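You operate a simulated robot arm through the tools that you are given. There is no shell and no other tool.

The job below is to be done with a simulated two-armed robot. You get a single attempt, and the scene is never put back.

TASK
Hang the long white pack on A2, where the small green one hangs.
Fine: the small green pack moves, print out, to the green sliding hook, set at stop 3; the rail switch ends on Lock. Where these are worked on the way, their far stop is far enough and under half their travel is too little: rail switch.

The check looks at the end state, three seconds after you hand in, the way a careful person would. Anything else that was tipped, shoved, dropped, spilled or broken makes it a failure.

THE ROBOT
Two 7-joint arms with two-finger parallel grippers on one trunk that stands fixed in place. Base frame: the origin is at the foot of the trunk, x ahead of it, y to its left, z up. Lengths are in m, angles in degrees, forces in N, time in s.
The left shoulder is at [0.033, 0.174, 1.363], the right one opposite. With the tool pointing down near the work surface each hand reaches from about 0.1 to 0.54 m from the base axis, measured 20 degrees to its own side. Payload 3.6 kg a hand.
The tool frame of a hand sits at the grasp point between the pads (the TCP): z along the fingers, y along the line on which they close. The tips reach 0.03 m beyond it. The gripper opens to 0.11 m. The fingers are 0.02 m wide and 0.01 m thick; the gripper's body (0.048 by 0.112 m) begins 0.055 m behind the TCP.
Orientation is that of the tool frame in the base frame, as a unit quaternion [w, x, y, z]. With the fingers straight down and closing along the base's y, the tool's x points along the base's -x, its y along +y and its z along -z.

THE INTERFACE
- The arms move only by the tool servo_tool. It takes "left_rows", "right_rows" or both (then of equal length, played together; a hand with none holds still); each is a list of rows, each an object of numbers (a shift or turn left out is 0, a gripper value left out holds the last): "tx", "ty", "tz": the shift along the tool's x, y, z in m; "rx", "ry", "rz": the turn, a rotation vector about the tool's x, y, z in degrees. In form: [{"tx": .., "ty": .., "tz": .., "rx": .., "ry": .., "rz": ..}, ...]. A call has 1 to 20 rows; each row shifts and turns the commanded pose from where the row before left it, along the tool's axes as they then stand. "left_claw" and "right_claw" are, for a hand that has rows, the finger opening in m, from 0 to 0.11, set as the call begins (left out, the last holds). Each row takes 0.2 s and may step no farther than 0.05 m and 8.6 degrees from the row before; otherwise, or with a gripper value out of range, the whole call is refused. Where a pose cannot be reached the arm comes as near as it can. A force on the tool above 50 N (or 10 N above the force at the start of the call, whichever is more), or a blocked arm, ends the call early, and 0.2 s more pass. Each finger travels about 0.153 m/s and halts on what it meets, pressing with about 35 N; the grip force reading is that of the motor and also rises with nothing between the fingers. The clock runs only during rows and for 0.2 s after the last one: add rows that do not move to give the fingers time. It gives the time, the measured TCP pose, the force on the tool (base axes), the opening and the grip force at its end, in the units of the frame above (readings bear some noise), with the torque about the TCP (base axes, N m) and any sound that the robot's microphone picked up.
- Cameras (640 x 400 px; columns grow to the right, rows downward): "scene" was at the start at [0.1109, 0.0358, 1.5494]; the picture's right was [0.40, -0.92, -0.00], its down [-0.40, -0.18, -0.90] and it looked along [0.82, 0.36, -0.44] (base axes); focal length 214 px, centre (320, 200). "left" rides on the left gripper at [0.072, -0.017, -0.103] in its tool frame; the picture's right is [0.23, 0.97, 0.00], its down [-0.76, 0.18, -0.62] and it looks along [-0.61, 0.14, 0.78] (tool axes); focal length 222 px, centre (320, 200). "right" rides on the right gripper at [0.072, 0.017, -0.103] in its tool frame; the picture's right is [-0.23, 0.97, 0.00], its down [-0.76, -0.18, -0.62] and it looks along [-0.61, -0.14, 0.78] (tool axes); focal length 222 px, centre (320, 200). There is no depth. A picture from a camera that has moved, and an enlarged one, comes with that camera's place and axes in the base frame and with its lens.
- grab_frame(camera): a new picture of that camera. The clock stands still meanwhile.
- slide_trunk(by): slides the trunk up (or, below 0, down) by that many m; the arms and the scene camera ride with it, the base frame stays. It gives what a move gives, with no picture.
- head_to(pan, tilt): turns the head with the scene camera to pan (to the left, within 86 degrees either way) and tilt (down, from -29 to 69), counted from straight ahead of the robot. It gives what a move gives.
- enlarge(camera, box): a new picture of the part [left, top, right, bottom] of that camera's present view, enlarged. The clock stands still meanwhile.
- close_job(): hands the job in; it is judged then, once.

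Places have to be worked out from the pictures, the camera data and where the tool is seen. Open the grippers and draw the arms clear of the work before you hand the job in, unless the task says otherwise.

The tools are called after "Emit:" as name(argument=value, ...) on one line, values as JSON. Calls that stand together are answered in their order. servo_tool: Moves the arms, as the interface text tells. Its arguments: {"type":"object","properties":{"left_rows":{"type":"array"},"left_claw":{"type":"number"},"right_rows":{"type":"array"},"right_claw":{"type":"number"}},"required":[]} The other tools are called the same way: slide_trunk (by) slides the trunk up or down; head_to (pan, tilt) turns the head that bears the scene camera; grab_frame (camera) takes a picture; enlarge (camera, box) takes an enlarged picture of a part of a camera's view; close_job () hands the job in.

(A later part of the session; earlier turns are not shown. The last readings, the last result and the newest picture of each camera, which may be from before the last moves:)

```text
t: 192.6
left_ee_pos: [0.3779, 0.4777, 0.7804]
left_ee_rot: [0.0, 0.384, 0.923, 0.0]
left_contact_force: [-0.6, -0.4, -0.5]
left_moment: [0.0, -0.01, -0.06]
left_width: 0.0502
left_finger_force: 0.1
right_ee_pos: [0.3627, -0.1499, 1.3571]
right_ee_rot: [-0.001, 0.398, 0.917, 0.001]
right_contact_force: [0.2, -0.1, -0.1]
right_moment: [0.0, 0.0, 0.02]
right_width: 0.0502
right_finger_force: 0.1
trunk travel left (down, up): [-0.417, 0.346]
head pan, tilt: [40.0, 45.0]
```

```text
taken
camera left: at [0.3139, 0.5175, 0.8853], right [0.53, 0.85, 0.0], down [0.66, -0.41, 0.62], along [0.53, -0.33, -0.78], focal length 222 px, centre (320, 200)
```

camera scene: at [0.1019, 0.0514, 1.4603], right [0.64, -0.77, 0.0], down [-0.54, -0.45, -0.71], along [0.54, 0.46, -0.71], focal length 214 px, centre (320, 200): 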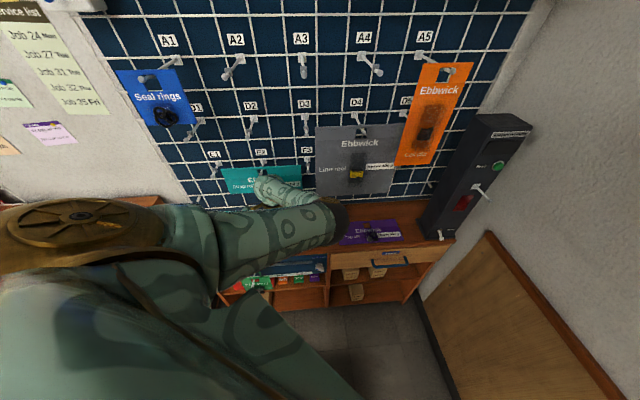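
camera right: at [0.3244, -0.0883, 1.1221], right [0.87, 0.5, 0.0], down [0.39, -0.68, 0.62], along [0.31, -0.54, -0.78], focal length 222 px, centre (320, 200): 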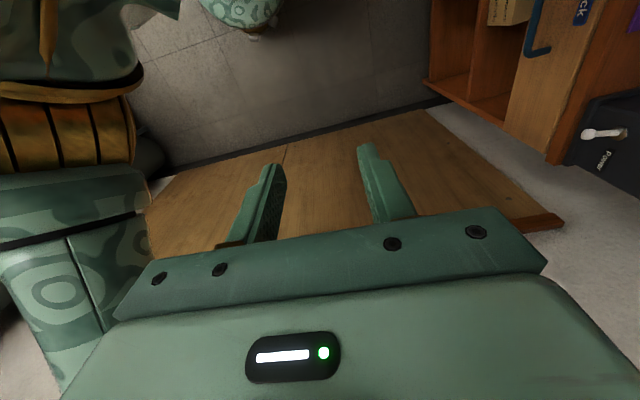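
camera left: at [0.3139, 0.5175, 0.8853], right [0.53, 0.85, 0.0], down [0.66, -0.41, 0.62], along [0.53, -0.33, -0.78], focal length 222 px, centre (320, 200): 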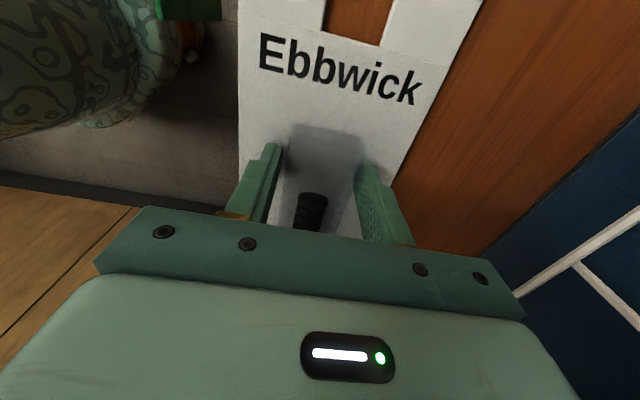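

The wall finger engaged the blister and centred the pack. I close fully to grip.

Emit:
servo_tool(left_rows=[{}, {}, {}], left_claw=0.0)

Emit:
enlarge(camera="left", box=[200, 0, 480, 240])

```text
t: 193.4
left_ee_pos: [0.3768, 0.478, 0.7811]
left_ee_rot: [0.0, 0.384, 0.923, 0.0]
left_contact_force: [0.6, 0.0, 0.7]
left_moment: [-0.01, 0.07, 0.08]
left_width: 0.0443
left_finger_force: 34.8
right_ee_pos: [0.3618, -0.1503, 1.3576]
right_ee_rot: [-0.001, 0.398, 0.917, 0.002]
right_contact_force: [-0.6, 0.2, 1.0]
right_moment: [-0.02, 0.01, 0.01]
right_width: 0.05
right_finger_force: 0.0
trunk travel left (down, up): [-0.417, 0.346]
head pan, tilt: [40.0, 45.0]
```

```text
1.67 times, centred on (340, 120) of left
camera zoom: at [0.3139, 0.5174, 0.8853], right [0.53, 0.85, 0.0], down [0.66, -0.42, 0.62], along [0.53, -0.33, -0.78], focal length 370 px, centre (287, 333)
```

zoom: 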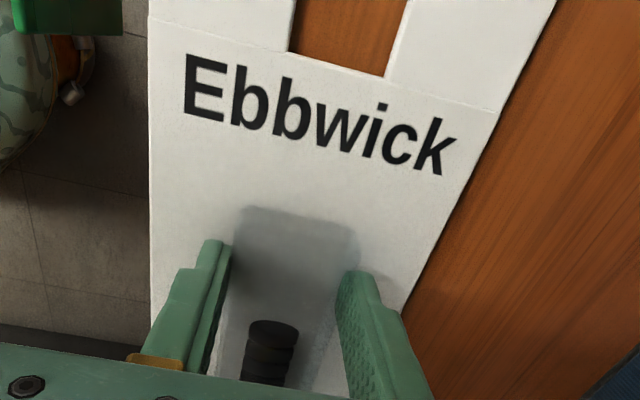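

Gripped (44 mm). I lift 30 mm and check that the pack follows.

Emit:
servo_tool(left_rows=[{"tz": -0.01}, {"tz": -0.01}, {"tz": -0.01}, {}])

Emit:
grab_frame(camera="left")

Emit:
grab_frame(camera="scene")

```text
t: 194.4
left_ee_pos: [0.3777, 0.4784, 0.8124]
left_ee_rot: [0.0, 0.385, 0.923, 0.0]
left_contact_force: [0.3, -0.1, -0.6]
left_moment: [0.03, 0.03, -0.04]
left_width: 0.0445
left_finger_force: 35.3
right_ee_pos: [0.3612, -0.149, 1.3585]
right_ee_rot: [-0.002, 0.399, 0.917, 0.002]
right_contact_force: [0.1, 0.1, 0.2]
right_moment: [-0.02, 0.03, 0.02]
right_width: 0.0502
right_finger_force: 0.1
trunk travel left (down, up): [-0.417, 0.346]
head pan, tilt: [40.0, 45.0]
```

```text
taken
camera left: at [0.3151, 0.5179, 0.9161], right [0.53, 0.85, 0.0], down [0.66, -0.42, 0.62], along [0.53, -0.33, -0.78], focal length 222 px, centre (320, 200)
```

left: 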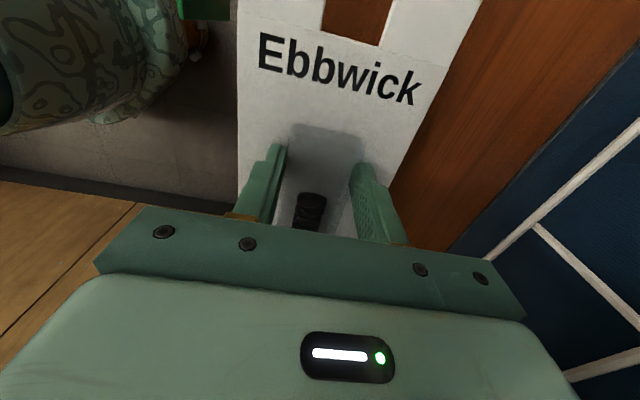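

```text
taken
camera scene: at [0.1019, 0.0514, 1.4602], right [0.64, -0.77, 0.0], down [-0.54, -0.45, -0.71], along [0.54, 0.45, -0.71], focal length 214 px, centre (320, 200)
```

scene: 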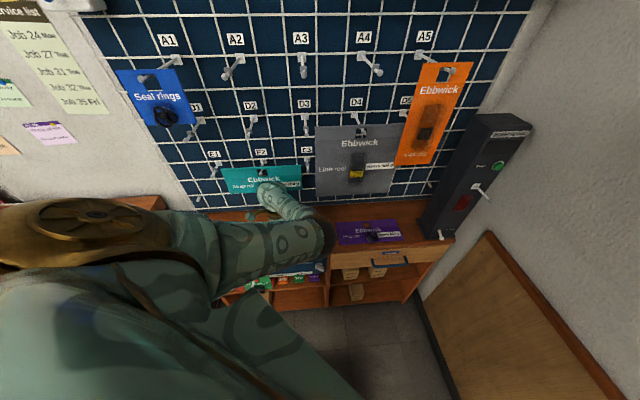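

The pack lifts level; hole centre is 84 mm ahead (tool x) and centred in y. I pull back from under the teal pack and move left while rising.

Emit:
servo_tool(left_rows=[{"ty": -0.039, "tz": -0.005}, {"ty": -0.039, "tz": -0.005}, {"ty": -0.039, "tz": -0.005}, {"ty": -0.036, "tz": -0.005}, {"tx": 0.035, "tz": -0.015}, {"tx": 0.035, "tz": -0.02}, {"tx": 0.035, "tz": -0.02}, {"tx": 0.035, "tz": -0.02}, {"tx": 0.035, "tz": -0.02}, {"tx": 0.01, "tz": -0.02}, {}])

Emit:
grab_frame(camera="left")

Emit:
head_to(pan=55, tilt=35)

Emit:
grab_frame(camera="scene")

```text
t: 196.8
left_ee_pos: [0.1398, 0.5031, 0.9483]
left_ee_rot: [0.001, 0.384, 0.923, 0.0]
left_contact_force: [0.3, 0.2, -1.1]
left_moment: [0.04, 0.04, 0.02]
left_width: 0.0445
left_finger_force: 35.2
right_ee_pos: [0.3621, -0.1493, 1.3578]
right_ee_rot: [-0.002, 0.399, 0.917, 0.001]
right_contact_force: [-0.1, -0.4, -0.5]
right_moment: [-0.02, -0.01, 0.0]
right_width: 0.05
right_finger_force: 0.1
trunk travel left (down, up): [-0.417, 0.346]
head pan, tilt: [40.0, 45.0]
```

```text
taken
camera left: at [0.0759, 0.543, 1.0515], right [0.53, 0.85, 0.0], down [0.66, -0.41, 0.62], along [0.53, -0.33, -0.78], focal length 222 px, centre (320, 200)
```

left: 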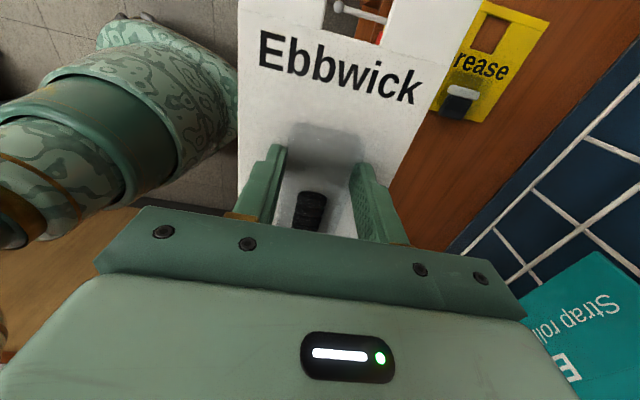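

```text
t: 197.6
left_ee_pos: [0.1397, 0.5047, 0.9475]
left_ee_rot: [0.0, 0.384, 0.923, 0.0]
left_contact_force: [0.3, 0.0, -0.6]
left_moment: [0.04, 0.05, 0.02]
left_width: 0.0441
left_finger_force: 34.4
right_ee_pos: [0.3629, -0.1498, 1.3589]
right_ee_rot: [-0.001, 0.399, 0.917, 0.001]
right_contact_force: [0.6, -0.7, -0.2]
right_moment: [0.01, -0.01, 0.03]
right_width: 0.0501
right_finger_force: 0.0
trunk travel left (down, up): [-0.417, 0.346]
head pan, tilt: [55.0, 35.0]
```

```text
taken
camera scene: at [0.0901, 0.0711, 1.475], right [0.82, -0.57, 0.0], down [-0.33, -0.47, -0.82], along [0.47, 0.67, -0.57], focal length 214 px, centre (320, 200)
```

scene: 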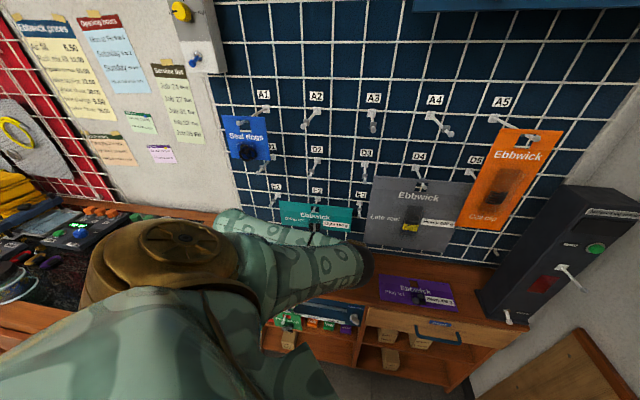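

The pack is secure. I raise the trunk by 0.26 (pack travels at n 0.40–0.51, clear of the hooks).

Emit:
servo_tool(left_rows=[{"ty": -0.012}, {}])

Emit:
slide_trunk(by=0.13)

Emit:
slide_trunk(by=0.13)

Emit:
grab_frame(camera="scene")

Emit:
grab_frame(camera="left")

```text
t: 198.2
left_ee_pos: [0.1309, 0.4952, 0.9472]
left_ee_rot: [0.0, 0.384, 0.923, 0.001]
left_contact_force: [-0.7, -0.2, -2.1]
left_moment: [0.0, 0.04, -0.03]
left_width: 0.0442
left_finger_force: 34.8
right_ee_pos: [0.3624, -0.15, 1.358]
right_ee_rot: [-0.001, 0.399, 0.917, 0.001]
right_contact_force: [0.6, -0.5, -0.2]
right_moment: [-0.04, 0.0, 0.05]
right_width: 0.0499
right_finger_force: 0.0
trunk travel left (down, up): [-0.417, 0.346]
head pan, tilt: [55.0, 35.0]
```

```text
t: 199.8
left_ee_pos: [0.1313, 0.4932, 1.0762]
left_ee_rot: [0.0, 0.384, 0.923, -0.001]
left_contact_force: [0.1, -0.3, -0.7]
left_moment: [0.04, 0.03, 0.0]
left_width: 0.0441
left_finger_force: 35.0
right_ee_pos: [0.3613, -0.1497, 1.4873]
right_ee_rot: [-0.002, 0.399, 0.917, 0.002]
right_contact_force: [0.1, -0.1, 0.1]
right_moment: [0.01, -0.01, 0.0]
right_width: 0.05
right_finger_force: 0.0
trunk travel left (down, up): [-0.547, 0.216]
head pan, tilt: [55.0, 35.0]
```

```text
t: 201.3
left_ee_pos: [0.1311, 0.4937, 1.2065]
left_ee_rot: [0.0, 0.384, 0.923, 0.0]
left_contact_force: [0.3, 1.2, -0.6]
left_moment: [0.04, 0.02, -0.01]
left_width: 0.0442
left_finger_force: 35.1
right_ee_pos: [0.3629, -0.1497, 1.6191]
right_ee_rot: [-0.001, 0.398, 0.917, 0.002]
right_contact_force: [0.4, -0.7, -0.5]
right_moment: [0.04, 0.0, -0.02]
right_width: 0.0506
right_finger_force: 0.0
trunk travel left (down, up): [-0.677, 0.086]
head pan, tilt: [55.0, 35.0]
```

```text
taken
camera scene: at [0.0614, 0.0713, 1.736], right [0.82, -0.57, 0.0], down [-0.33, -0.47, -0.82], along [0.47, 0.67, -0.57], focal length 214 px, centre (320, 200)
```

scene: 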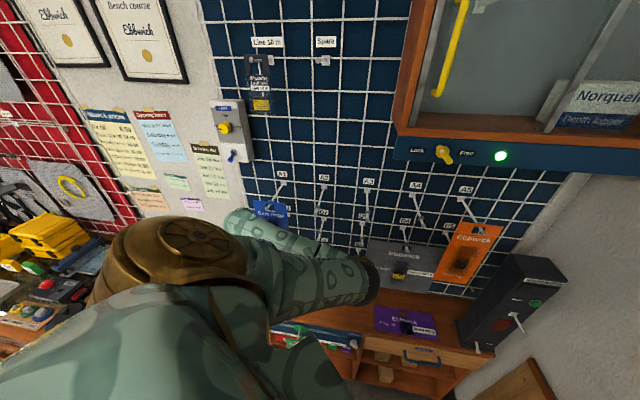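

```text
taken
camera left: at [0.0672, 0.5333, 1.3103], right [0.53, 0.85, 0.0], down [0.66, -0.42, 0.62], along [0.53, -0.33, -0.78], focal length 222 px, centre (320, 200)
```

left: 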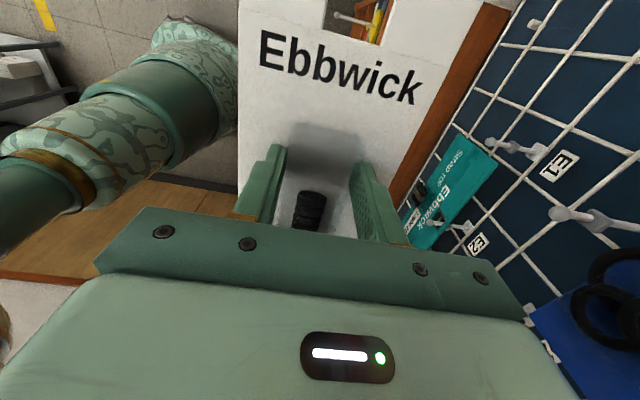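

All clear. I retreat slightly and yaw +90° so the hole end turns toward the wall, in two stages with checks.

Emit:
servo_tool(left_rows=[{"ty": -0.012}, {"rz": 8.2}, {"rz": 8.2}, {"rz": 8.2}, {"rz": 8.2}, {"rz": 8.2}, {}])

Emit:
grab_frame(camera="left")

```text
t: 202.9
left_ee_pos: [0.1207, 0.4867, 1.207]
left_ee_rot: [0.001, 0.684, 0.729, 0.001]
left_contact_force: [-0.7, -0.4, -1.6]
left_moment: [0.03, 0.0, 0.01]
left_width: 0.0441
left_finger_force: 35.2
right_ee_pos: [0.3613, -0.1503, 1.6186]
right_ee_rot: [-0.001, 0.399, 0.917, 0.002]
right_contact_force: [0.2, -0.6, -0.5]
right_moment: [0.01, -0.01, 0.03]
right_width: 0.0503
right_finger_force: 0.0
trunk travel left (down, up): [-0.677, 0.086]
head pan, tilt: [55.0, 35.0]
```

```text
taken
camera left: at [0.0997, 0.5566, 1.311], right [0.96, 0.29, 0.0], down [0.23, -0.75, 0.62], along [0.18, -0.6, -0.78], focal length 222 px, centre (320, 200)
```

left: 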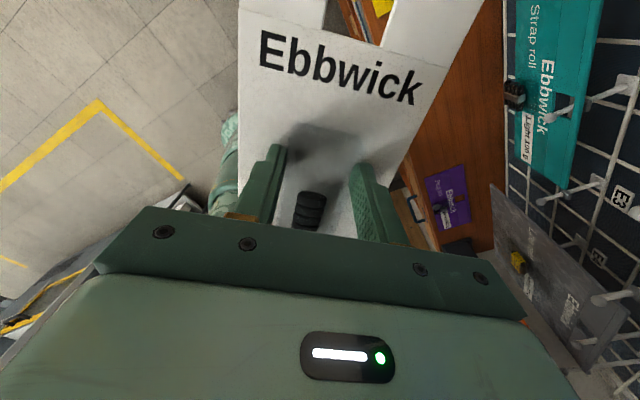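

Smooth so far. I finish the yaw.

Emit:
servo_tool(left_rows=[{"rz": 8.2}, {"rz": 8.2}, {"rz": 8.2}, {"rz": 8.2}, {"rz": 8.2}, {"rz": 8.0}, {}])

Emit:
grab_frame(camera="left")

Emit:
grab_frame(camera="scene")

```text
t: 204.5
left_ee_pos: [0.1213, 0.4863, 1.2057]
left_ee_rot: [0.001, 0.925, 0.381, 0.0]
left_contact_force: [0.3, 0.7, 0.1]
left_moment: [0.02, -0.03, -0.02]
left_width: 0.0442
left_finger_force: 34.4
right_ee_pos: [0.3619, -0.1505, 1.6198]
right_ee_rot: [-0.001, 0.399, 0.917, 0.002]
right_contact_force: [0.1, 0.8, -0.4]
right_moment: [0.0, 0.02, 0.02]
right_width: 0.0503
right_finger_force: 0.1
trunk travel left (down, up): [-0.677, 0.086]
head pan, tilt: [55.0, 35.0]
```

```text
taken
camera left: at [0.1611, 0.5481, 1.3101], right [0.85, -0.53, 0.0], down [-0.42, -0.66, 0.62], along [-0.33, -0.53, -0.78], focal length 222 px, centre (320, 200)
```

left: 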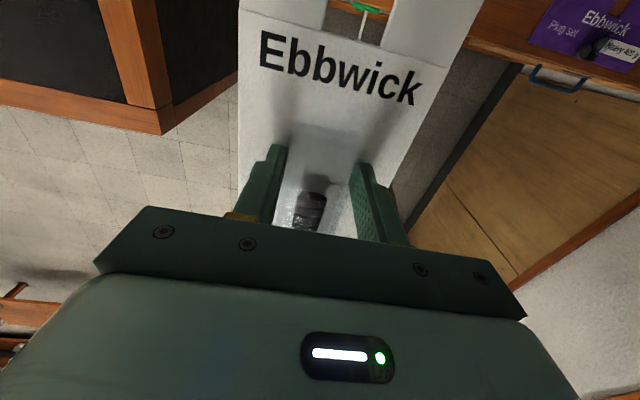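

```text
taken
camera scene: at [0.0614, 0.0712, 1.7361], right [0.82, -0.57, 0.0], down [-0.33, -0.47, -0.82], along [0.47, 0.67, -0.57], focal length 214 px, centre (320, 200)
```

scene: 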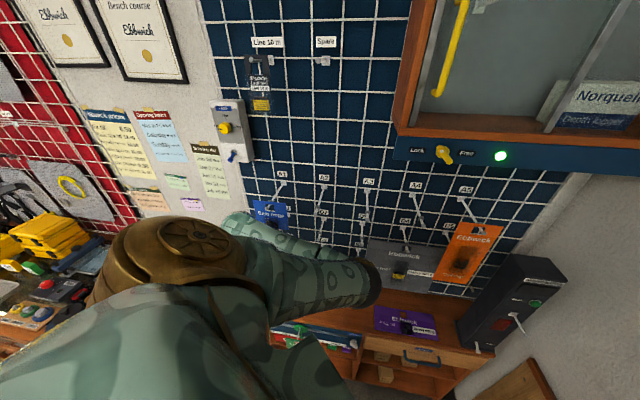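

Yaw done, hole end toward the wall. I move right to u≈-0.15 and n≈0.46, then begin tilting the hole end up.

Emit:
servo_tool(left_rows=[{"ty": 0.036}, {"ty": 0.036}, {"ty": 0.036, "tx": 0.015}, {"tx": 0.015}, {}])

Emit:
servo_tool(left_rows=[{"ry": 8}, {"ry": 8}, {}])

Emit:
grab_frame(camera="scene")

```text
t: 205.7
left_ee_pos: [0.2196, 0.4287, 1.2076]
left_ee_rot: [0.001, 0.925, 0.381, 0.002]
left_contact_force: [0.4, 0.6, -1.3]
left_moment: [0.03, -0.04, -0.03]
left_width: 0.044
left_finger_force: 34.5
right_ee_pos: [0.3619, -0.1491, 1.6184]
right_ee_rot: [-0.001, 0.399, 0.917, 0.001]
right_contact_force: [0.1, 1.2, -0.8]
right_moment: [-0.01, 0.01, -0.01]
right_width: 0.0503
right_finger_force: 0.0
trunk travel left (down, up): [-0.677, 0.086]
head pan, tilt: [55.0, 35.0]
```

```text
t: 206.5
left_ee_pos: [0.2201, 0.4295, 1.2061]
left_ee_rot: [-0.053, 0.915, 0.378, 0.129]
left_contact_force: [0.7, -0.2, -0.4]
left_moment: [0.01, 0.0, 0.01]
left_width: 0.0441
left_finger_force: 35.2
right_ee_pos: [0.3626, -0.1493, 1.6168]
right_ee_rot: [-0.001, 0.398, 0.917, 0.002]
right_contact_force: [-0.6, 0.7, 1.4]
right_moment: [0.0, 0.02, 0.0]
right_width: 0.0501
right_finger_force: 0.1
trunk travel left (down, up): [-0.677, 0.086]
head pan, tilt: [55.0, 35.0]
```

```text
taken
camera scene: at [0.0619, 0.0715, 1.7361], right [0.82, -0.57, 0.0], down [-0.33, -0.47, -0.82], along [0.47, 0.67, -0.57], focal length 214 px, centre (320, 200)
```

scene: 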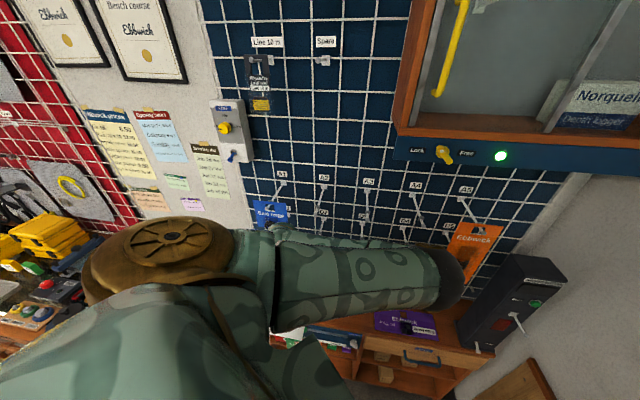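

No limits yet, pack tail is well below the arm. Continuing to tilt.

Emit:
servo_tool(left_rows=[{"ry": 8}, {"ry": 8, "tx": 0.01}, {}])

```text
t: 207.3
left_ee_pos: [0.2265, 0.4378, 1.2108]
left_ee_rot: [-0.105, 0.889, 0.366, 0.256]
left_contact_force: [-0.4, 0.8, -0.4]
left_moment: [0.0, 0.02, -0.02]
left_width: 0.044
left_finger_force: 35.5
right_ee_pos: [0.363, -0.1489, 1.6194]
right_ee_rot: [-0.002, 0.399, 0.917, 0.002]
right_contact_force: [0.9, 0.0, 0.4]
right_moment: [0.0, 0.01, 0.0]
right_width: 0.0502
right_finger_force: 0.1
trunk travel left (down, up): [-0.677, 0.086]
head pan, tilt: [55.0, 35.0]
```

At 32°, no limits. I rise to z≈1.265 and shift to u≈-0.125 before tilting further.

Emit:
servo_tool(left_rows=[{"ty": 0.0125}, {"tx": 0.0103, "tz": -0.026, "ty": 0.0125}, {"tx": 0.0103, "tz": -0.026}, {}])

Emit:
servo_tool(left_rows=[{"ry": 6}, {"ry": 6}, {}])

Emit:
grab_frame(camera="left")

```text
t: 208.3
left_ee_pos: [0.2512, 0.4203, 1.252]
left_ee_rot: [-0.106, 0.888, 0.367, 0.255]
left_contact_force: [-0.2, 0.3, -1.3]
left_moment: [0.01, 0.01, 0.0]
left_width: 0.0439
left_finger_force: 34.5
left hand out of reach, approached as far as the arm can: row 3
right_ee_pos: [0.3628, -0.1507, 1.6182]
right_ee_rot: [-0.001, 0.399, 0.917, 0.001]
right_contact_force: [0.1, -0.4, -0.5]
right_moment: [0.0, -0.01, -0.06]
right_width: 0.0503
right_finger_force: 0.0
trunk travel left (down, up): [-0.677, 0.086]
head pan, tilt: [55.0, 35.0]
```

```text
t: 209.1
left_ee_pos: [0.2545, 0.4237, 1.2487]
left_ee_rot: [-0.143, 0.857, 0.354, 0.346]
left_contact_force: [-0.3, 0.7, -2.3]
left_moment: [0.01, -0.03, 0.02]
left_width: 0.0442
left_finger_force: 35.0
left hand out of reach, approached as far as the arm can: row 1
right_ee_pos: [0.3628, -0.1505, 1.6182]
right_ee_rot: [-0.001, 0.399, 0.917, 0.002]
right_contact_force: [0.2, -1.6, -0.5]
right_moment: [-0.01, 0.01, 0.0]
right_width: 0.05
right_finger_force: 0.0
trunk travel left (down, up): [-0.677, 0.086]
head pan, tilt: [55.0, 35.0]
```

```text
taken
camera left: at [0.2281, 0.4212, 1.3741], right [0.8, -0.58, 0.16], down [-0.57, -0.82, -0.08], along [0.18, -0.02, -0.98], focal length 222 px, centre (320, 200)
```

left: 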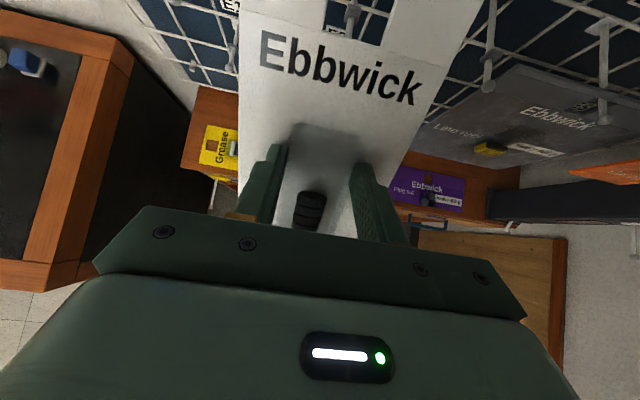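

At 44° tilt. To pass the header over the ball I need the trunk higher and the hand a bit back; I untilt slightly to 36°, retreat to n≈0.455 and lower, then raise the trunk 80 mm.

Emit:
servo_tool(left_rows=[{"ry": -8}, {"tx": -0.0273, "tz": 0.0167}, {"tx": -0.0273, "tz": 0.0167}, {}])

Emit:
slide_trunk(by=0.08)

Emit:
grab_frame(camera="left")

```text
t: 210.1
left_ee_pos: [0.2357, 0.4061, 1.1927]
left_ee_rot: [-0.117, 0.879, 0.363, 0.285]
left_contact_force: [-0.5, -0.5, -1.1]
left_moment: [0.01, 0.01, 0.0]
left_width: 0.044
left_finger_force: 35.0
right_ee_pos: [0.3619, -0.15, 1.6181]
right_ee_rot: [-0.002, 0.399, 0.917, 0.002]
right_contact_force: [-0.8, 1.2, -0.5]
right_moment: [-0.03, 0.01, -0.03]
right_width: 0.0502
right_finger_force: 0.1
trunk travel left (down, up): [-0.677, 0.086]
head pan, tilt: [55.0, 35.0]
```

```text
t: 211.3
left_ee_pos: [0.236, 0.4054, 1.2697]
left_ee_rot: [-0.117, 0.88, 0.362, 0.285]
left_contact_force: [0.1, 0.3, -2.1]
left_moment: [0.04, -0.01, 0.0]
left_width: 0.0442
left_finger_force: 35.2
right_ee_pos: [0.3614, -0.1498, 1.6977]
right_ee_rot: [-0.001, 0.399, 0.917, 0.001]
right_contact_force: [-0.1, -0.1, 0.3]
right_moment: [-0.01, -0.01, 0.01]
right_width: 0.0504
right_finger_force: 0.2
trunk travel left (down, up): [-0.757, 0.006]
head pan, tilt: [55.0, 35.0]
```

```text
taken
camera left: at [0.2223, 0.416, 1.3969], right [0.82, -0.56, 0.13], down [-0.57, -0.82, 0.06], along [0.08, -0.12, -0.99], focal length 222 px, centre (320, 200)
```

left: 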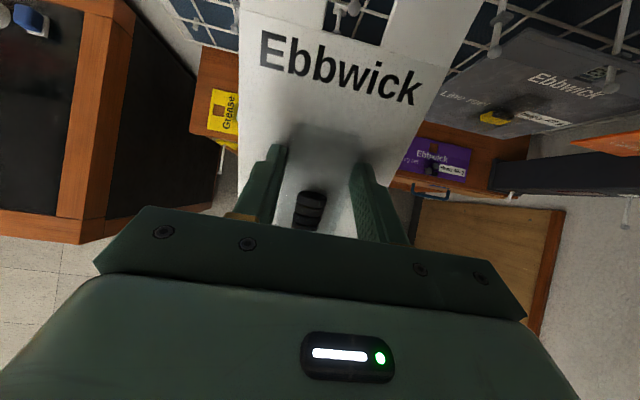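

Now I check what the scene camera sees of A2 and the card for guidance.

Emit:
grab_frame(camera="scene")

Emit:
enlarge(camera="scene", box=[230, 170, 390, 270])

```text
taken
camera scene: at [0.0603, 0.0711, 1.8158], right [0.82, -0.57, 0.0], down [-0.33, -0.47, -0.82], along [0.47, 0.67, -0.57], focal length 214 px, centre (320, 200)
```

scene: 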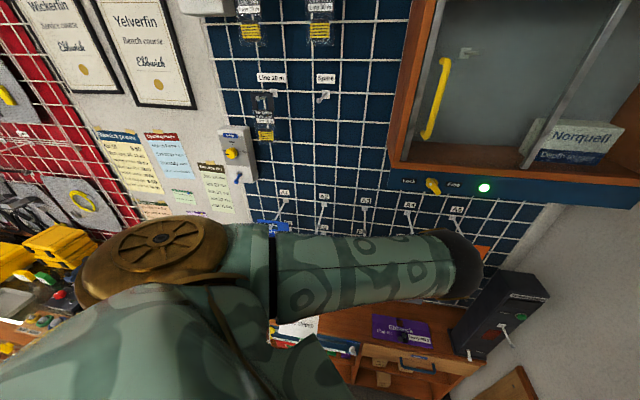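

```text
4.00 times, centred on (310, 220) of scene
camera zoom: at [0.0603, 0.0711, 1.8158], right [0.82, -0.57, 0.0], down [-0.33, -0.47, -0.82], along [0.47, 0.67, -0.57], focal length 858 px, centre (360, 120)
```

zoom: 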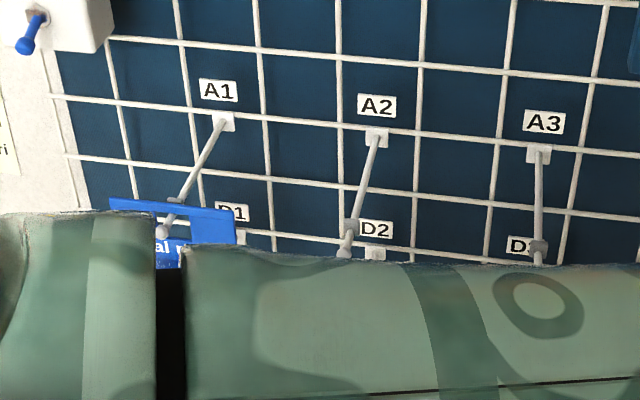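

The ball of A2 is just visible over the upper arm, so the header will be seen when it gets there. I shift 10 mm right and rise to z≈1.30 with the header still in front of the ball.

Emit:
servo_tool(left_rows=[{"ty": 0.005}, {"ty": 0.005}, {"tx": 0.0088, "tz": -0.0121}, {"tx": 0.0088, "tz": -0.0121}, {}])

Emit:
enlarge(camera="scene", box=[230, 170, 390, 270])

```text
t: 212.5
left_ee_pos: [0.2432, 0.3982, 1.3]
left_ee_rot: [-0.117, 0.879, 0.362, 0.286]
left_contact_force: [0.1, 0.2, -0.9]
left_moment: [0.01, 0.01, -0.02]
left_width: 0.0443
left_finger_force: 35.1
right_ee_pos: [0.3632, -0.1501, 1.6977]
right_ee_rot: [-0.002, 0.399, 0.917, 0.002]
right_contact_force: [-0.4, -0.1, -0.6]
right_moment: [-0.02, 0.0, 0.04]
right_width: 0.0499
right_finger_force: 0.1
trunk travel left (down, up): [-0.757, 0.006]
head pan, tilt: [55.0, 35.0]
```

```text
4.00 times, centred on (310, 220) of scene
camera zoom: at [0.0604, 0.0711, 1.8159], right [0.82, -0.57, 0.0], down [-0.33, -0.47, -0.82], along [0.47, 0.67, -0.57], focal length 858 px, centre (360, 120)
```

zoom: 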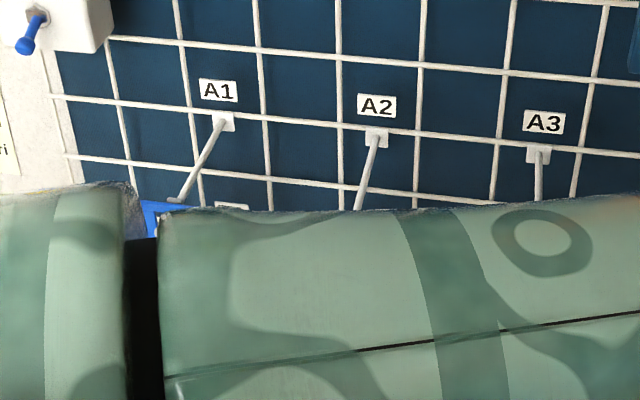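

No limits. I tilt to 42° and set z≈1.315, still with the header in front of the ball.

Emit:
servo_tool(left_rows=[{"ry": 3}, {"ry": 3}, {"tx": 0.01, "tz": -0.011}, {}])

Emit:
grab_frame(camera="left")

```text
t: 213.5
left_ee_pos: [0.2459, 0.4065, 1.315]
left_ee_rot: [-0.137, 0.863, 0.356, 0.331]
left_contact_force: [0.2, 0.4, -1.0]
left_moment: [0.02, -0.02, -0.01]
left_width: 0.0441
left_finger_force: 35.0
left hand out of reach, approached as far as the arm can: row 2, 3
right_ee_pos: [0.3618, -0.1509, 1.6985]
right_ee_rot: [-0.001, 0.399, 0.917, 0.001]
right_contact_force: [0.2, -0.5, 0.3]
right_moment: [0.01, -0.01, 0.01]
right_width: 0.0503
right_finger_force: 0.0
trunk travel left (down, up): [-0.757, 0.006]
head pan, tilt: [55.0, 35.0]
```

```text
taken
camera left: at [0.2227, 0.4074, 1.4408], right [0.81, -0.57, 0.15], down [-0.57, -0.82, -0.05], along [0.15, -0.05, -0.99], focal length 222 px, centre (320, 200)
```

left: 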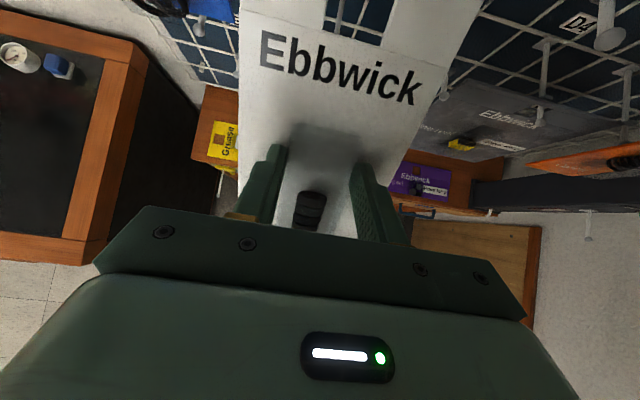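

Header end now at n≈0.565, z≈1.362, just above and in front of the ball. I advance toward the wall 24 mm at this height with the header passing over the ball.

Emit:
servo_tool(left_rows=[{"tx": 0.0089, "tz": 0.008, "ty": 0.003}, {"tx": 0.0089, "tz": 0.008, "ty": 0.003}, {}])

Emit:
grab_frame(camera="left")

Emit:
enlarge(camera="scene", box=[230, 170, 390, 270])

```text
t: 214.3
left_ee_pos: [0.2666, 0.4179, 1.3146]
left_ee_rot: [-0.136, 0.863, 0.356, 0.333]
left_contact_force: [0.0, -0.5, -1.0]
left_moment: [-0.02, 0.03, 0.0]
left_width: 0.0441
left_finger_force: 35.3
right_ee_pos: [0.3623, -0.1504, 1.698]
right_ee_rot: [-0.002, 0.398, 0.917, 0.002]
right_contact_force: [-0.3, 0.0, -0.3]
right_moment: [0.01, -0.03, 0.0]
right_width: 0.05
right_finger_force: 0.1
trunk travel left (down, up): [-0.757, 0.006]
head pan, tilt: [55.0, 35.0]
```

```text
taken
camera left: at [0.2434, 0.4194, 1.4411], right [0.81, -0.57, 0.15], down [-0.57, -0.82, -0.05], along [0.15, -0.05, -0.99], focal length 222 px, centre (320, 200)
```

left: 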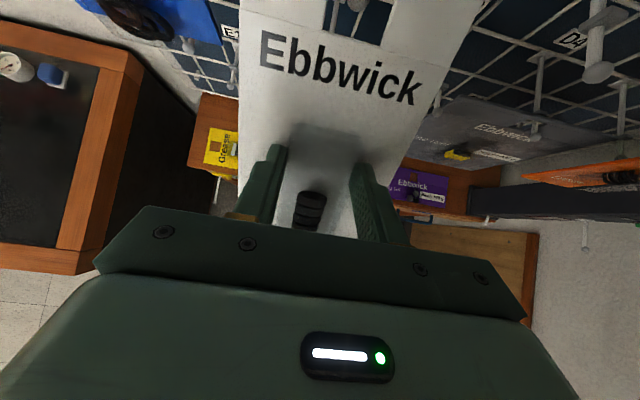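

```text
4.00 times, centred on (310, 220) of scene
camera zoom: at [0.06, 0.071, 1.8159], right [0.82, -0.57, 0.0], down [-0.33, -0.47, -0.82], along [0.47, 0.67, -0.57], focal length 858 px, centre (360, 120)
```

zoom: 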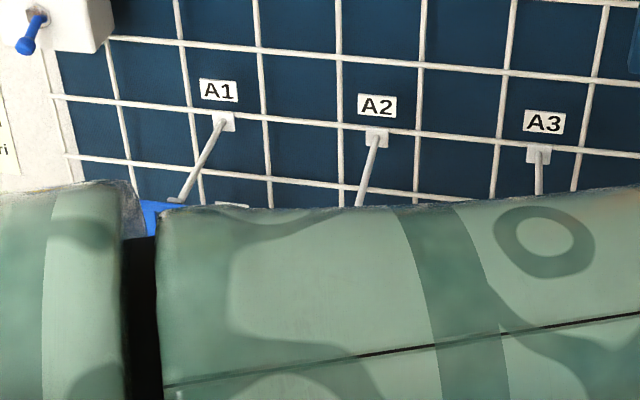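

No contact. Now I advance while descending so the ball goes through the hole.

Emit:
servo_tool(left_rows=[{"tx": 0.0024, "tz": 0.0089}, {}])

Emit:
servo_tool(left_rows=[{"tx": 0.0024, "tz": 0.0089}, {}])

Emit:
grab_frame(camera="left")

```text
t: 214.9
left_ee_pos: [0.2719, 0.4247, 1.3107]
left_ee_rot: [-0.137, 0.863, 0.356, 0.331]
left_contact_force: [-0.1, -0.5, -1.0]
left_moment: [0.02, -0.01, 0.02]
left_width: 0.0441
left_finger_force: 35.1
right_ee_pos: [0.3612, -0.1497, 1.6991]
right_ee_rot: [-0.001, 0.399, 0.917, 0.001]
right_contact_force: [-0.6, 0.1, 0.2]
right_moment: [-0.02, 0.0, 0.02]
right_width: 0.0501
right_finger_force: 0.0
trunk travel left (down, up): [-0.757, 0.006]
head pan, tilt: [55.0, 35.0]
```

```text
t: 215.5
left_ee_pos: [0.2777, 0.4305, 1.3063]
left_ee_rot: [-0.136, 0.863, 0.355, 0.331]
left_contact_force: [0.0, -0.3, -1.4]
left_moment: [-0.01, 0.0, -0.02]
left_width: 0.0442
left_finger_force: 35.5
right_ee_pos: [0.3618, -0.1511, 1.6985]
right_ee_rot: [-0.002, 0.398, 0.917, 0.001]
right_contact_force: [0.2, 0.6, 1.0]
right_moment: [0.02, 0.0, -0.04]
right_width: 0.05
right_finger_force: 0.1
trunk travel left (down, up): [-0.757, 0.006]
head pan, tilt: [55.0, 35.0]
```

```text
taken
camera left: at [0.2548, 0.4309, 1.4317], right [0.81, -0.57, 0.15], down [-0.57, -0.82, -0.05], along [0.15, -0.05, -0.99], focal length 222 px, centre (320, 200)
```

left: 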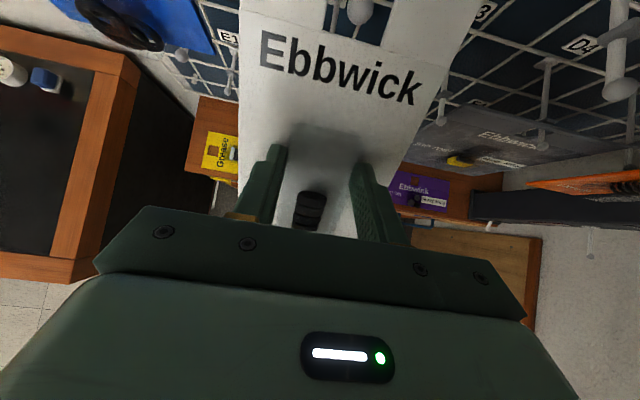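

The A2 ball is visible through the hole exactly where computed. I now advance straight along the rod so the card sits between ball and collar.

Emit:
servo_tool(left_rows=[{"tx": 0.0054, "tz": 0.0049}, {}])

Emit:
servo_tool(left_rows=[{"tx": 0.0054, "tz": 0.0049}, {}])

Emit:
enlarge(camera="left", box=[220, 0, 500, 150])

```text
t: 216.1
left_ee_pos: [0.2834, 0.4357, 1.3066]
left_ee_rot: [-0.137, 0.863, 0.356, 0.332]
left_contact_force: [0.0, -0.5, -0.6]
left_moment: [-0.01, -0.01, -0.03]
left_width: 0.0439
left_finger_force: 34.7
right_ee_pos: [0.3623, -0.1508, 1.699]
right_ee_rot: [0.0, 0.399, 0.917, 0.001]
right_contact_force: [0.3, 0.1, 0.6]
right_moment: [-0.02, -0.01, 0.04]
right_width: 0.0501
right_finger_force: 0.0
trunk travel left (down, up): [-0.757, 0.006]
head pan, tilt: [55.0, 35.0]
```

```text
t: 216.7
left_ee_pos: [0.2884, 0.4398, 1.3054]
left_ee_rot: [-0.136, 0.863, 0.355, 0.331]
left_contact_force: [-0.3, 0.6, -1.6]
left_moment: [-0.01, 0.02, -0.02]
left_width: 0.0441
left_finger_force: 35.0
right_ee_pos: [0.3618, -0.1504, 1.6979]
right_ee_rot: [-0.002, 0.399, 0.917, 0.001]
right_contact_force: [-0.9, 0.2, 0.4]
right_moment: [-0.01, -0.01, 0.01]
right_width: 0.0501
right_finger_force: 0.1
trunk travel left (down, up): [-0.757, 0.006]
head pan, tilt: [55.0, 35.0]
```

```text
2.29 times, centred on (360, 75) of left
camera zoom: at [0.2649, 0.4416, 1.4318], right [0.81, -0.57, 0.15], down [-0.57, -0.82, -0.05], along [0.15, -0.05, -0.99], focal length 508 px, centre (229, 486)
```

zoom: 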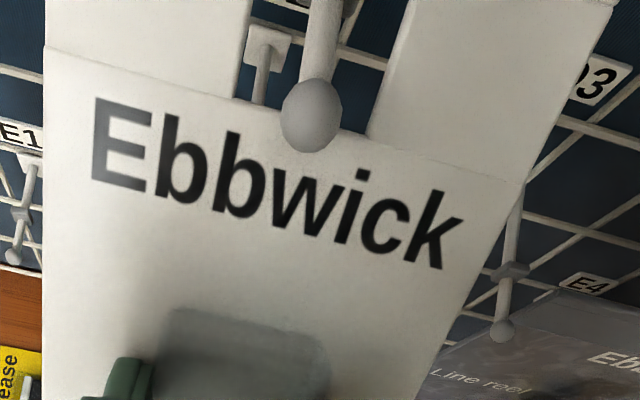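

The rod passes through the hole with the ball in front of the card. I lower gently until the header rests on the rod.

Emit:
servo_tool(left_rows=[{"tx": -0.0027, "tz": 0.003}, {}])

Emit:
servo_tool(left_rows=[{"tx": -0.002, "tz": 0.0022}, {}])

```text
t: 217.3
left_ee_pos: [0.2887, 0.4401, 1.302]
left_ee_rot: [-0.137, 0.862, 0.356, 0.334]
left_contact_force: [3.0, 4.7, 14.2]
left_moment: [0.92, -0.82, 0.09]
left_width: 0.0443
left_finger_force: 35.2
right_ee_pos: [0.3628, -0.1493, 1.6992]
right_ee_rot: [-0.002, 0.399, 0.917, 0.002]
right_contact_force: [0.7, -0.6, 0.3]
right_moment: [0.01, 0.04, -0.01]
right_width: 0.05
right_finger_force: 0.1
trunk travel left (down, up): [-0.757, 0.006]
head pan, tilt: [55.0, 35.0]
```

```text
t: 217.9
left_ee_pos: [0.2868, 0.4386, 1.299]
left_ee_rot: [-0.136, 0.864, 0.355, 0.331]
left_contact_force: [-2.2, -2.9, 1.2]
left_moment: [0.19, -0.15, 0.03]
left_width: 0.0439
left_finger_force: 35.3
right_ee_pos: [0.362, -0.1507, 1.6986]
right_ee_rot: [-0.001, 0.399, 0.917, 0.001]
right_contact_force: [0.4, 0.0, 0.4]
right_moment: [-0.02, 0.03, -0.01]
right_width: 0.0501
right_finger_force: 0.0
trunk travel left (down, up): [-0.757, 0.006]
head pan, tilt: [55.0, 35.0]
```

The header took 14 N and then the pack slipped slightly in the grip – it rests on the rod. I use that: moving along the arc toward the wall lets the pack pivot toward vertical inside the grip.

Emit:
servo_tool(left_rows=[{"tz": 0.005}, {"tz": 0.005}, {}])

Emit:
grab_frame(camera="left")

```text
t: 218.7
left_ee_pos: [0.2912, 0.4433, 1.2928]
left_ee_rot: [-0.137, 0.863, 0.356, 0.332]
left_contact_force: [-5.5, -6.1, 2.1]
left_moment: [0.54, -0.58, 0.0]
left_width: 0.0443
left_finger_force: 34.7
right_ee_pos: [0.3604, -0.1526, 1.6984]
right_ee_rot: [-0.002, 0.399, 0.917, 0.002]
right_contact_force: [0.8, -0.3, 0.2]
right_moment: [0.0, 0.0, -0.04]
right_width: 0.0499
right_finger_force: 0.2
trunk travel left (down, up): [-0.757, 0.006]
head pan, tilt: [55.0, 35.0]
```

```text
taken
camera left: at [0.2679, 0.4443, 1.4185], right [0.81, -0.57, 0.15], down [-0.57, -0.82, -0.05], along [0.15, -0.05, -0.99], focal length 222 px, centre (320, 200)
```

left: 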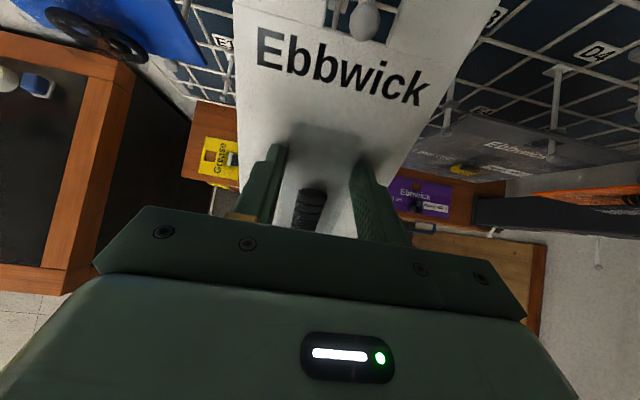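

Works with small force. A few more steps along the arc.

Emit:
servo_tool(left_rows=[{"tx": 0.0005, "tz": 0.006}, {"tx": 0.001, "tz": 0.006}, {}])

Emit:
servo_tool(left_rows=[{"tx": 0.001, "tz": 0.006}, {"tx": 0.0015, "tz": 0.006}, {}])

Emit:
grab_frame(camera="left")

```text
t: 219.5
left_ee_pos: [0.2982, 0.4509, 1.2852]
left_ee_rot: [-0.137, 0.862, 0.356, 0.332]
left_contact_force: [-8.4, -6.4, 2.0]
left_moment: [0.51, -0.66, 0.26]
left_width: 0.0442
left_finger_force: 34.8
right_ee_pos: [0.3608, -0.1512, 1.6989]
right_ee_rot: [-0.001, 0.398, 0.917, 0.003]
right_contact_force: [-0.2, -0.1, 0.1]
right_moment: [0.0, 0.01, -0.05]
right_width: 0.0499
right_finger_force: 0.0
trunk travel left (down, up): [-0.757, 0.006]
head pan, tilt: [55.0, 35.0]
```

```text
t: 220.3
left_ee_pos: [0.3061, 0.4564, 1.2768]
left_ee_rot: [-0.136, 0.863, 0.356, 0.332]
left_contact_force: [-5.6, -2.0, 4.4]
left_moment: [0.39, -0.6, 0.17]
left_width: 0.0446
left_finger_force: 35.3
right_ee_pos: [0.3599, -0.1523, 1.6987]
right_ee_rot: [-0.001, 0.398, 0.917, 0.002]
right_contact_force: [-0.3, 0.1, 0.0]
right_moment: [-0.02, 0.0, 0.02]
right_width: 0.0502
right_finger_force: 0.1
trunk travel left (down, up): [-0.757, 0.006]
head pan, tilt: [55.0, 35.0]
```

```text
taken
camera left: at [0.2829, 0.4581, 1.4028], right [0.81, -0.57, 0.15], down [-0.57, -0.82, -0.05], along [0.15, -0.05, -0.99], focal length 222 px, centre (320, 200)
```

left: 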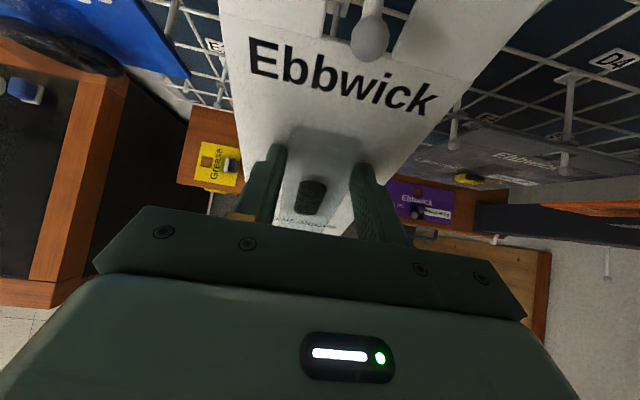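

The pack has pivoted about 20° toward vertical. I continue a bit more along the arc.

Emit:
servo_tool(left_rows=[{"tx": 0.0022, "tz": 0.0058}, {"tx": 0.0024, "tz": 0.0058}, {}])

Emit:
servo_tool(left_rows=[{"tx": 0.0026, "tz": 0.0055}, {"tx": 0.003, "tz": 0.0055}, {}])

Emit:
grab_frame(camera="left")

```text
t: 221.1
left_ee_pos: [0.3119, 0.4652, 1.2711]
left_ee_rot: [-0.137, 0.863, 0.356, 0.332]
left_contact_force: [-9.1, -6.9, 2.2]
left_moment: [0.58, -0.74, 0.11]
left_width: 0.044
left_finger_force: 35.5
right_ee_pos: [0.3604, -0.1516, 1.6987]
right_ee_rot: [-0.001, 0.399, 0.917, 0.002]
right_contact_force: [0.7, -0.1, 0.3]
right_moment: [-0.01, -0.01, 0.03]
right_width: 0.0501
right_finger_force: 0.0
trunk travel left (down, up): [-0.757, 0.006]
head pan, tilt: [55.0, 35.0]
```

```text
t: 221.9
left_ee_pos: [0.3219, 0.4725, 1.2661]
left_ee_rot: [-0.137, 0.863, 0.356, 0.332]
left_contact_force: [-5.2, -6.4, -2.3]
left_moment: [0.45, -0.38, 0.01]
left_width: 0.0443
left_finger_force: 34.7
right_ee_pos: [0.3608, -0.1512, 1.6984]
right_ee_rot: [-0.001, 0.4, 0.917, 0.002]
right_contact_force: [0.3, 1.1, -0.4]
right_moment: [0.04, 0.01, 0.0]
right_width: 0.0501
right_finger_force: 0.0
trunk travel left (down, up): [-0.757, 0.006]
head pan, tilt: [55.0, 35.0]
```

```text
taken
camera left: at [0.2992, 0.4737, 1.3921], right [0.81, -0.57, 0.15], down [-0.57, -0.82, -0.05], along [0.15, -0.05, -0.99], focal length 222 px, centre (320, 200)
```

left: 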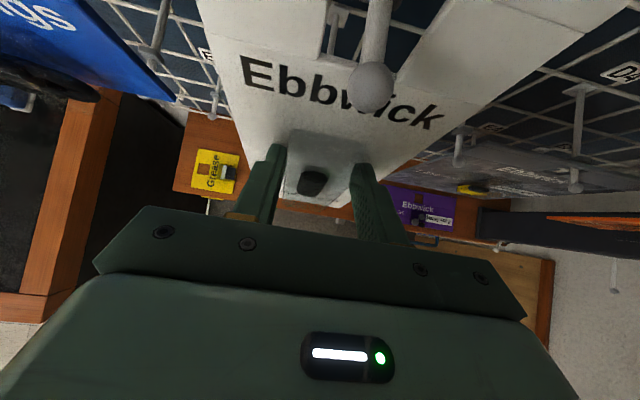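

The pack is now nearly vertical on the hook. I open the fingers to release it.

Emit:
servo_tool(left_rows=[{}, {}, {}], left_claw=0.075)

Emit:
grab_frame(camera="left")

```text
t: 222.7
left_ee_pos: [0.3227, 0.4744, 1.2651]
left_ee_rot: [-0.136, 0.863, 0.356, 0.331]
left_contact_force: [0.5, 0.3, -0.6]
left_moment: [0.01, 0.0, 0.02]
left_width: 0.0751
left_finger_force: 0.0
right_ee_pos: [0.3621, -0.1498, 1.699]
right_ee_rot: [-0.001, 0.399, 0.917, 0.001]
right_contact_force: [0.4, -0.7, 0.5]
right_moment: [-0.01, -0.02, 0.03]
right_width: 0.0501
right_finger_force: 0.1
trunk travel left (down, up): [-0.757, 0.006]
head pan, tilt: [55.0, 35.0]
```

```text
taken
camera left: at [0.2999, 0.475, 1.3915], right [0.81, -0.57, 0.15], down [-0.57, -0.82, -0.05], along [0.15, -0.05, -0.99], focal length 222 px, centre (320, 200)
```

left: 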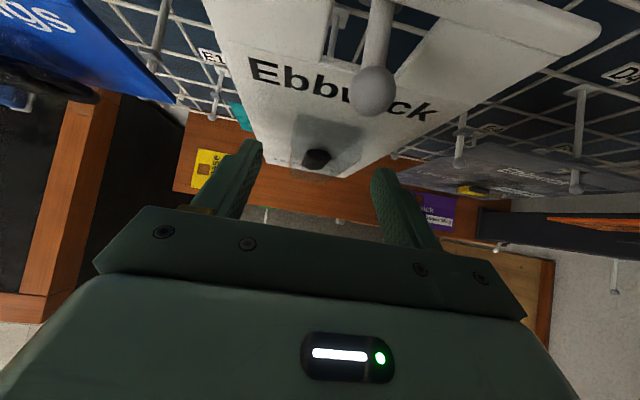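

The white pack hangs on A2, print out. I back the hand straight away from it, untilting while retreating.

Emit:
servo_tool(left_rows=[{"tx": -0.0149, "tz": -0.0134}, {"tx": -0.0149, "tz": -0.0134}, {"ry": -8, "tx": -0.0111, "tz": -0.01}, {"ry": -8, "tx": -0.0124, "tz": -0.0084}, {"ry": -8, "tx": -0.0135, "tz": -0.0066}, {"ry": -8, "tx": -0.0143, "tz": -0.0046}, {"ry": -8, "tx": -0.0148, "tz": -0.0026}, {}])

Emit:
grab_frame(camera="left")

Emit:
grab_frame(camera="scene")

```text
t: 224.5
left_ee_pos: [0.2412, 0.3942, 1.2659]
left_ee_rot: [-0.005, 0.924, 0.381, 0.016]
left_contact_force: [0.1, 0.2, 0.1]
left_moment: [-0.01, 0.02, -0.02]
left_width: 0.075
left_finger_force: 0.1
right_ee_pos: [0.3625, -0.1501, 1.6995]
right_ee_rot: [-0.001, 0.399, 0.917, 0.002]
right_contact_force: [0.3, -0.2, -0.3]
right_moment: [0.04, -0.02, -0.01]
right_width: 0.05
right_finger_force: 0.1
trunk travel left (down, up): [-0.757, 0.006]
head pan, tilt: [55.0, 35.0]
```

```text
taken
camera left: at [0.2786, 0.454, 1.372], right [0.85, -0.53, 0.01], down [-0.43, -0.68, 0.6], along [-0.31, -0.51, -0.8], focal length 222 px, centre (320, 200)
```

left: 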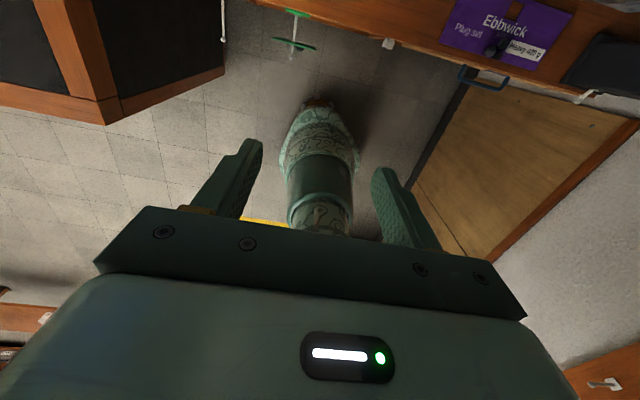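

```text
taken
camera scene: at [0.0602, 0.0709, 1.8159], right [0.82, -0.57, 0.0], down [-0.33, -0.47, -0.82], along [0.47, 0.67, -0.57], focal length 214 px, centre (320, 200)
```

scene: 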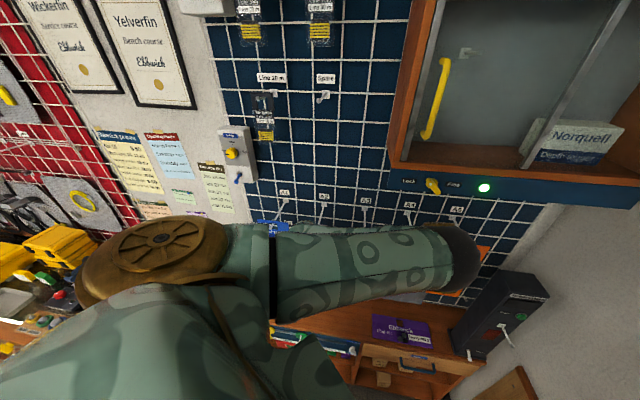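

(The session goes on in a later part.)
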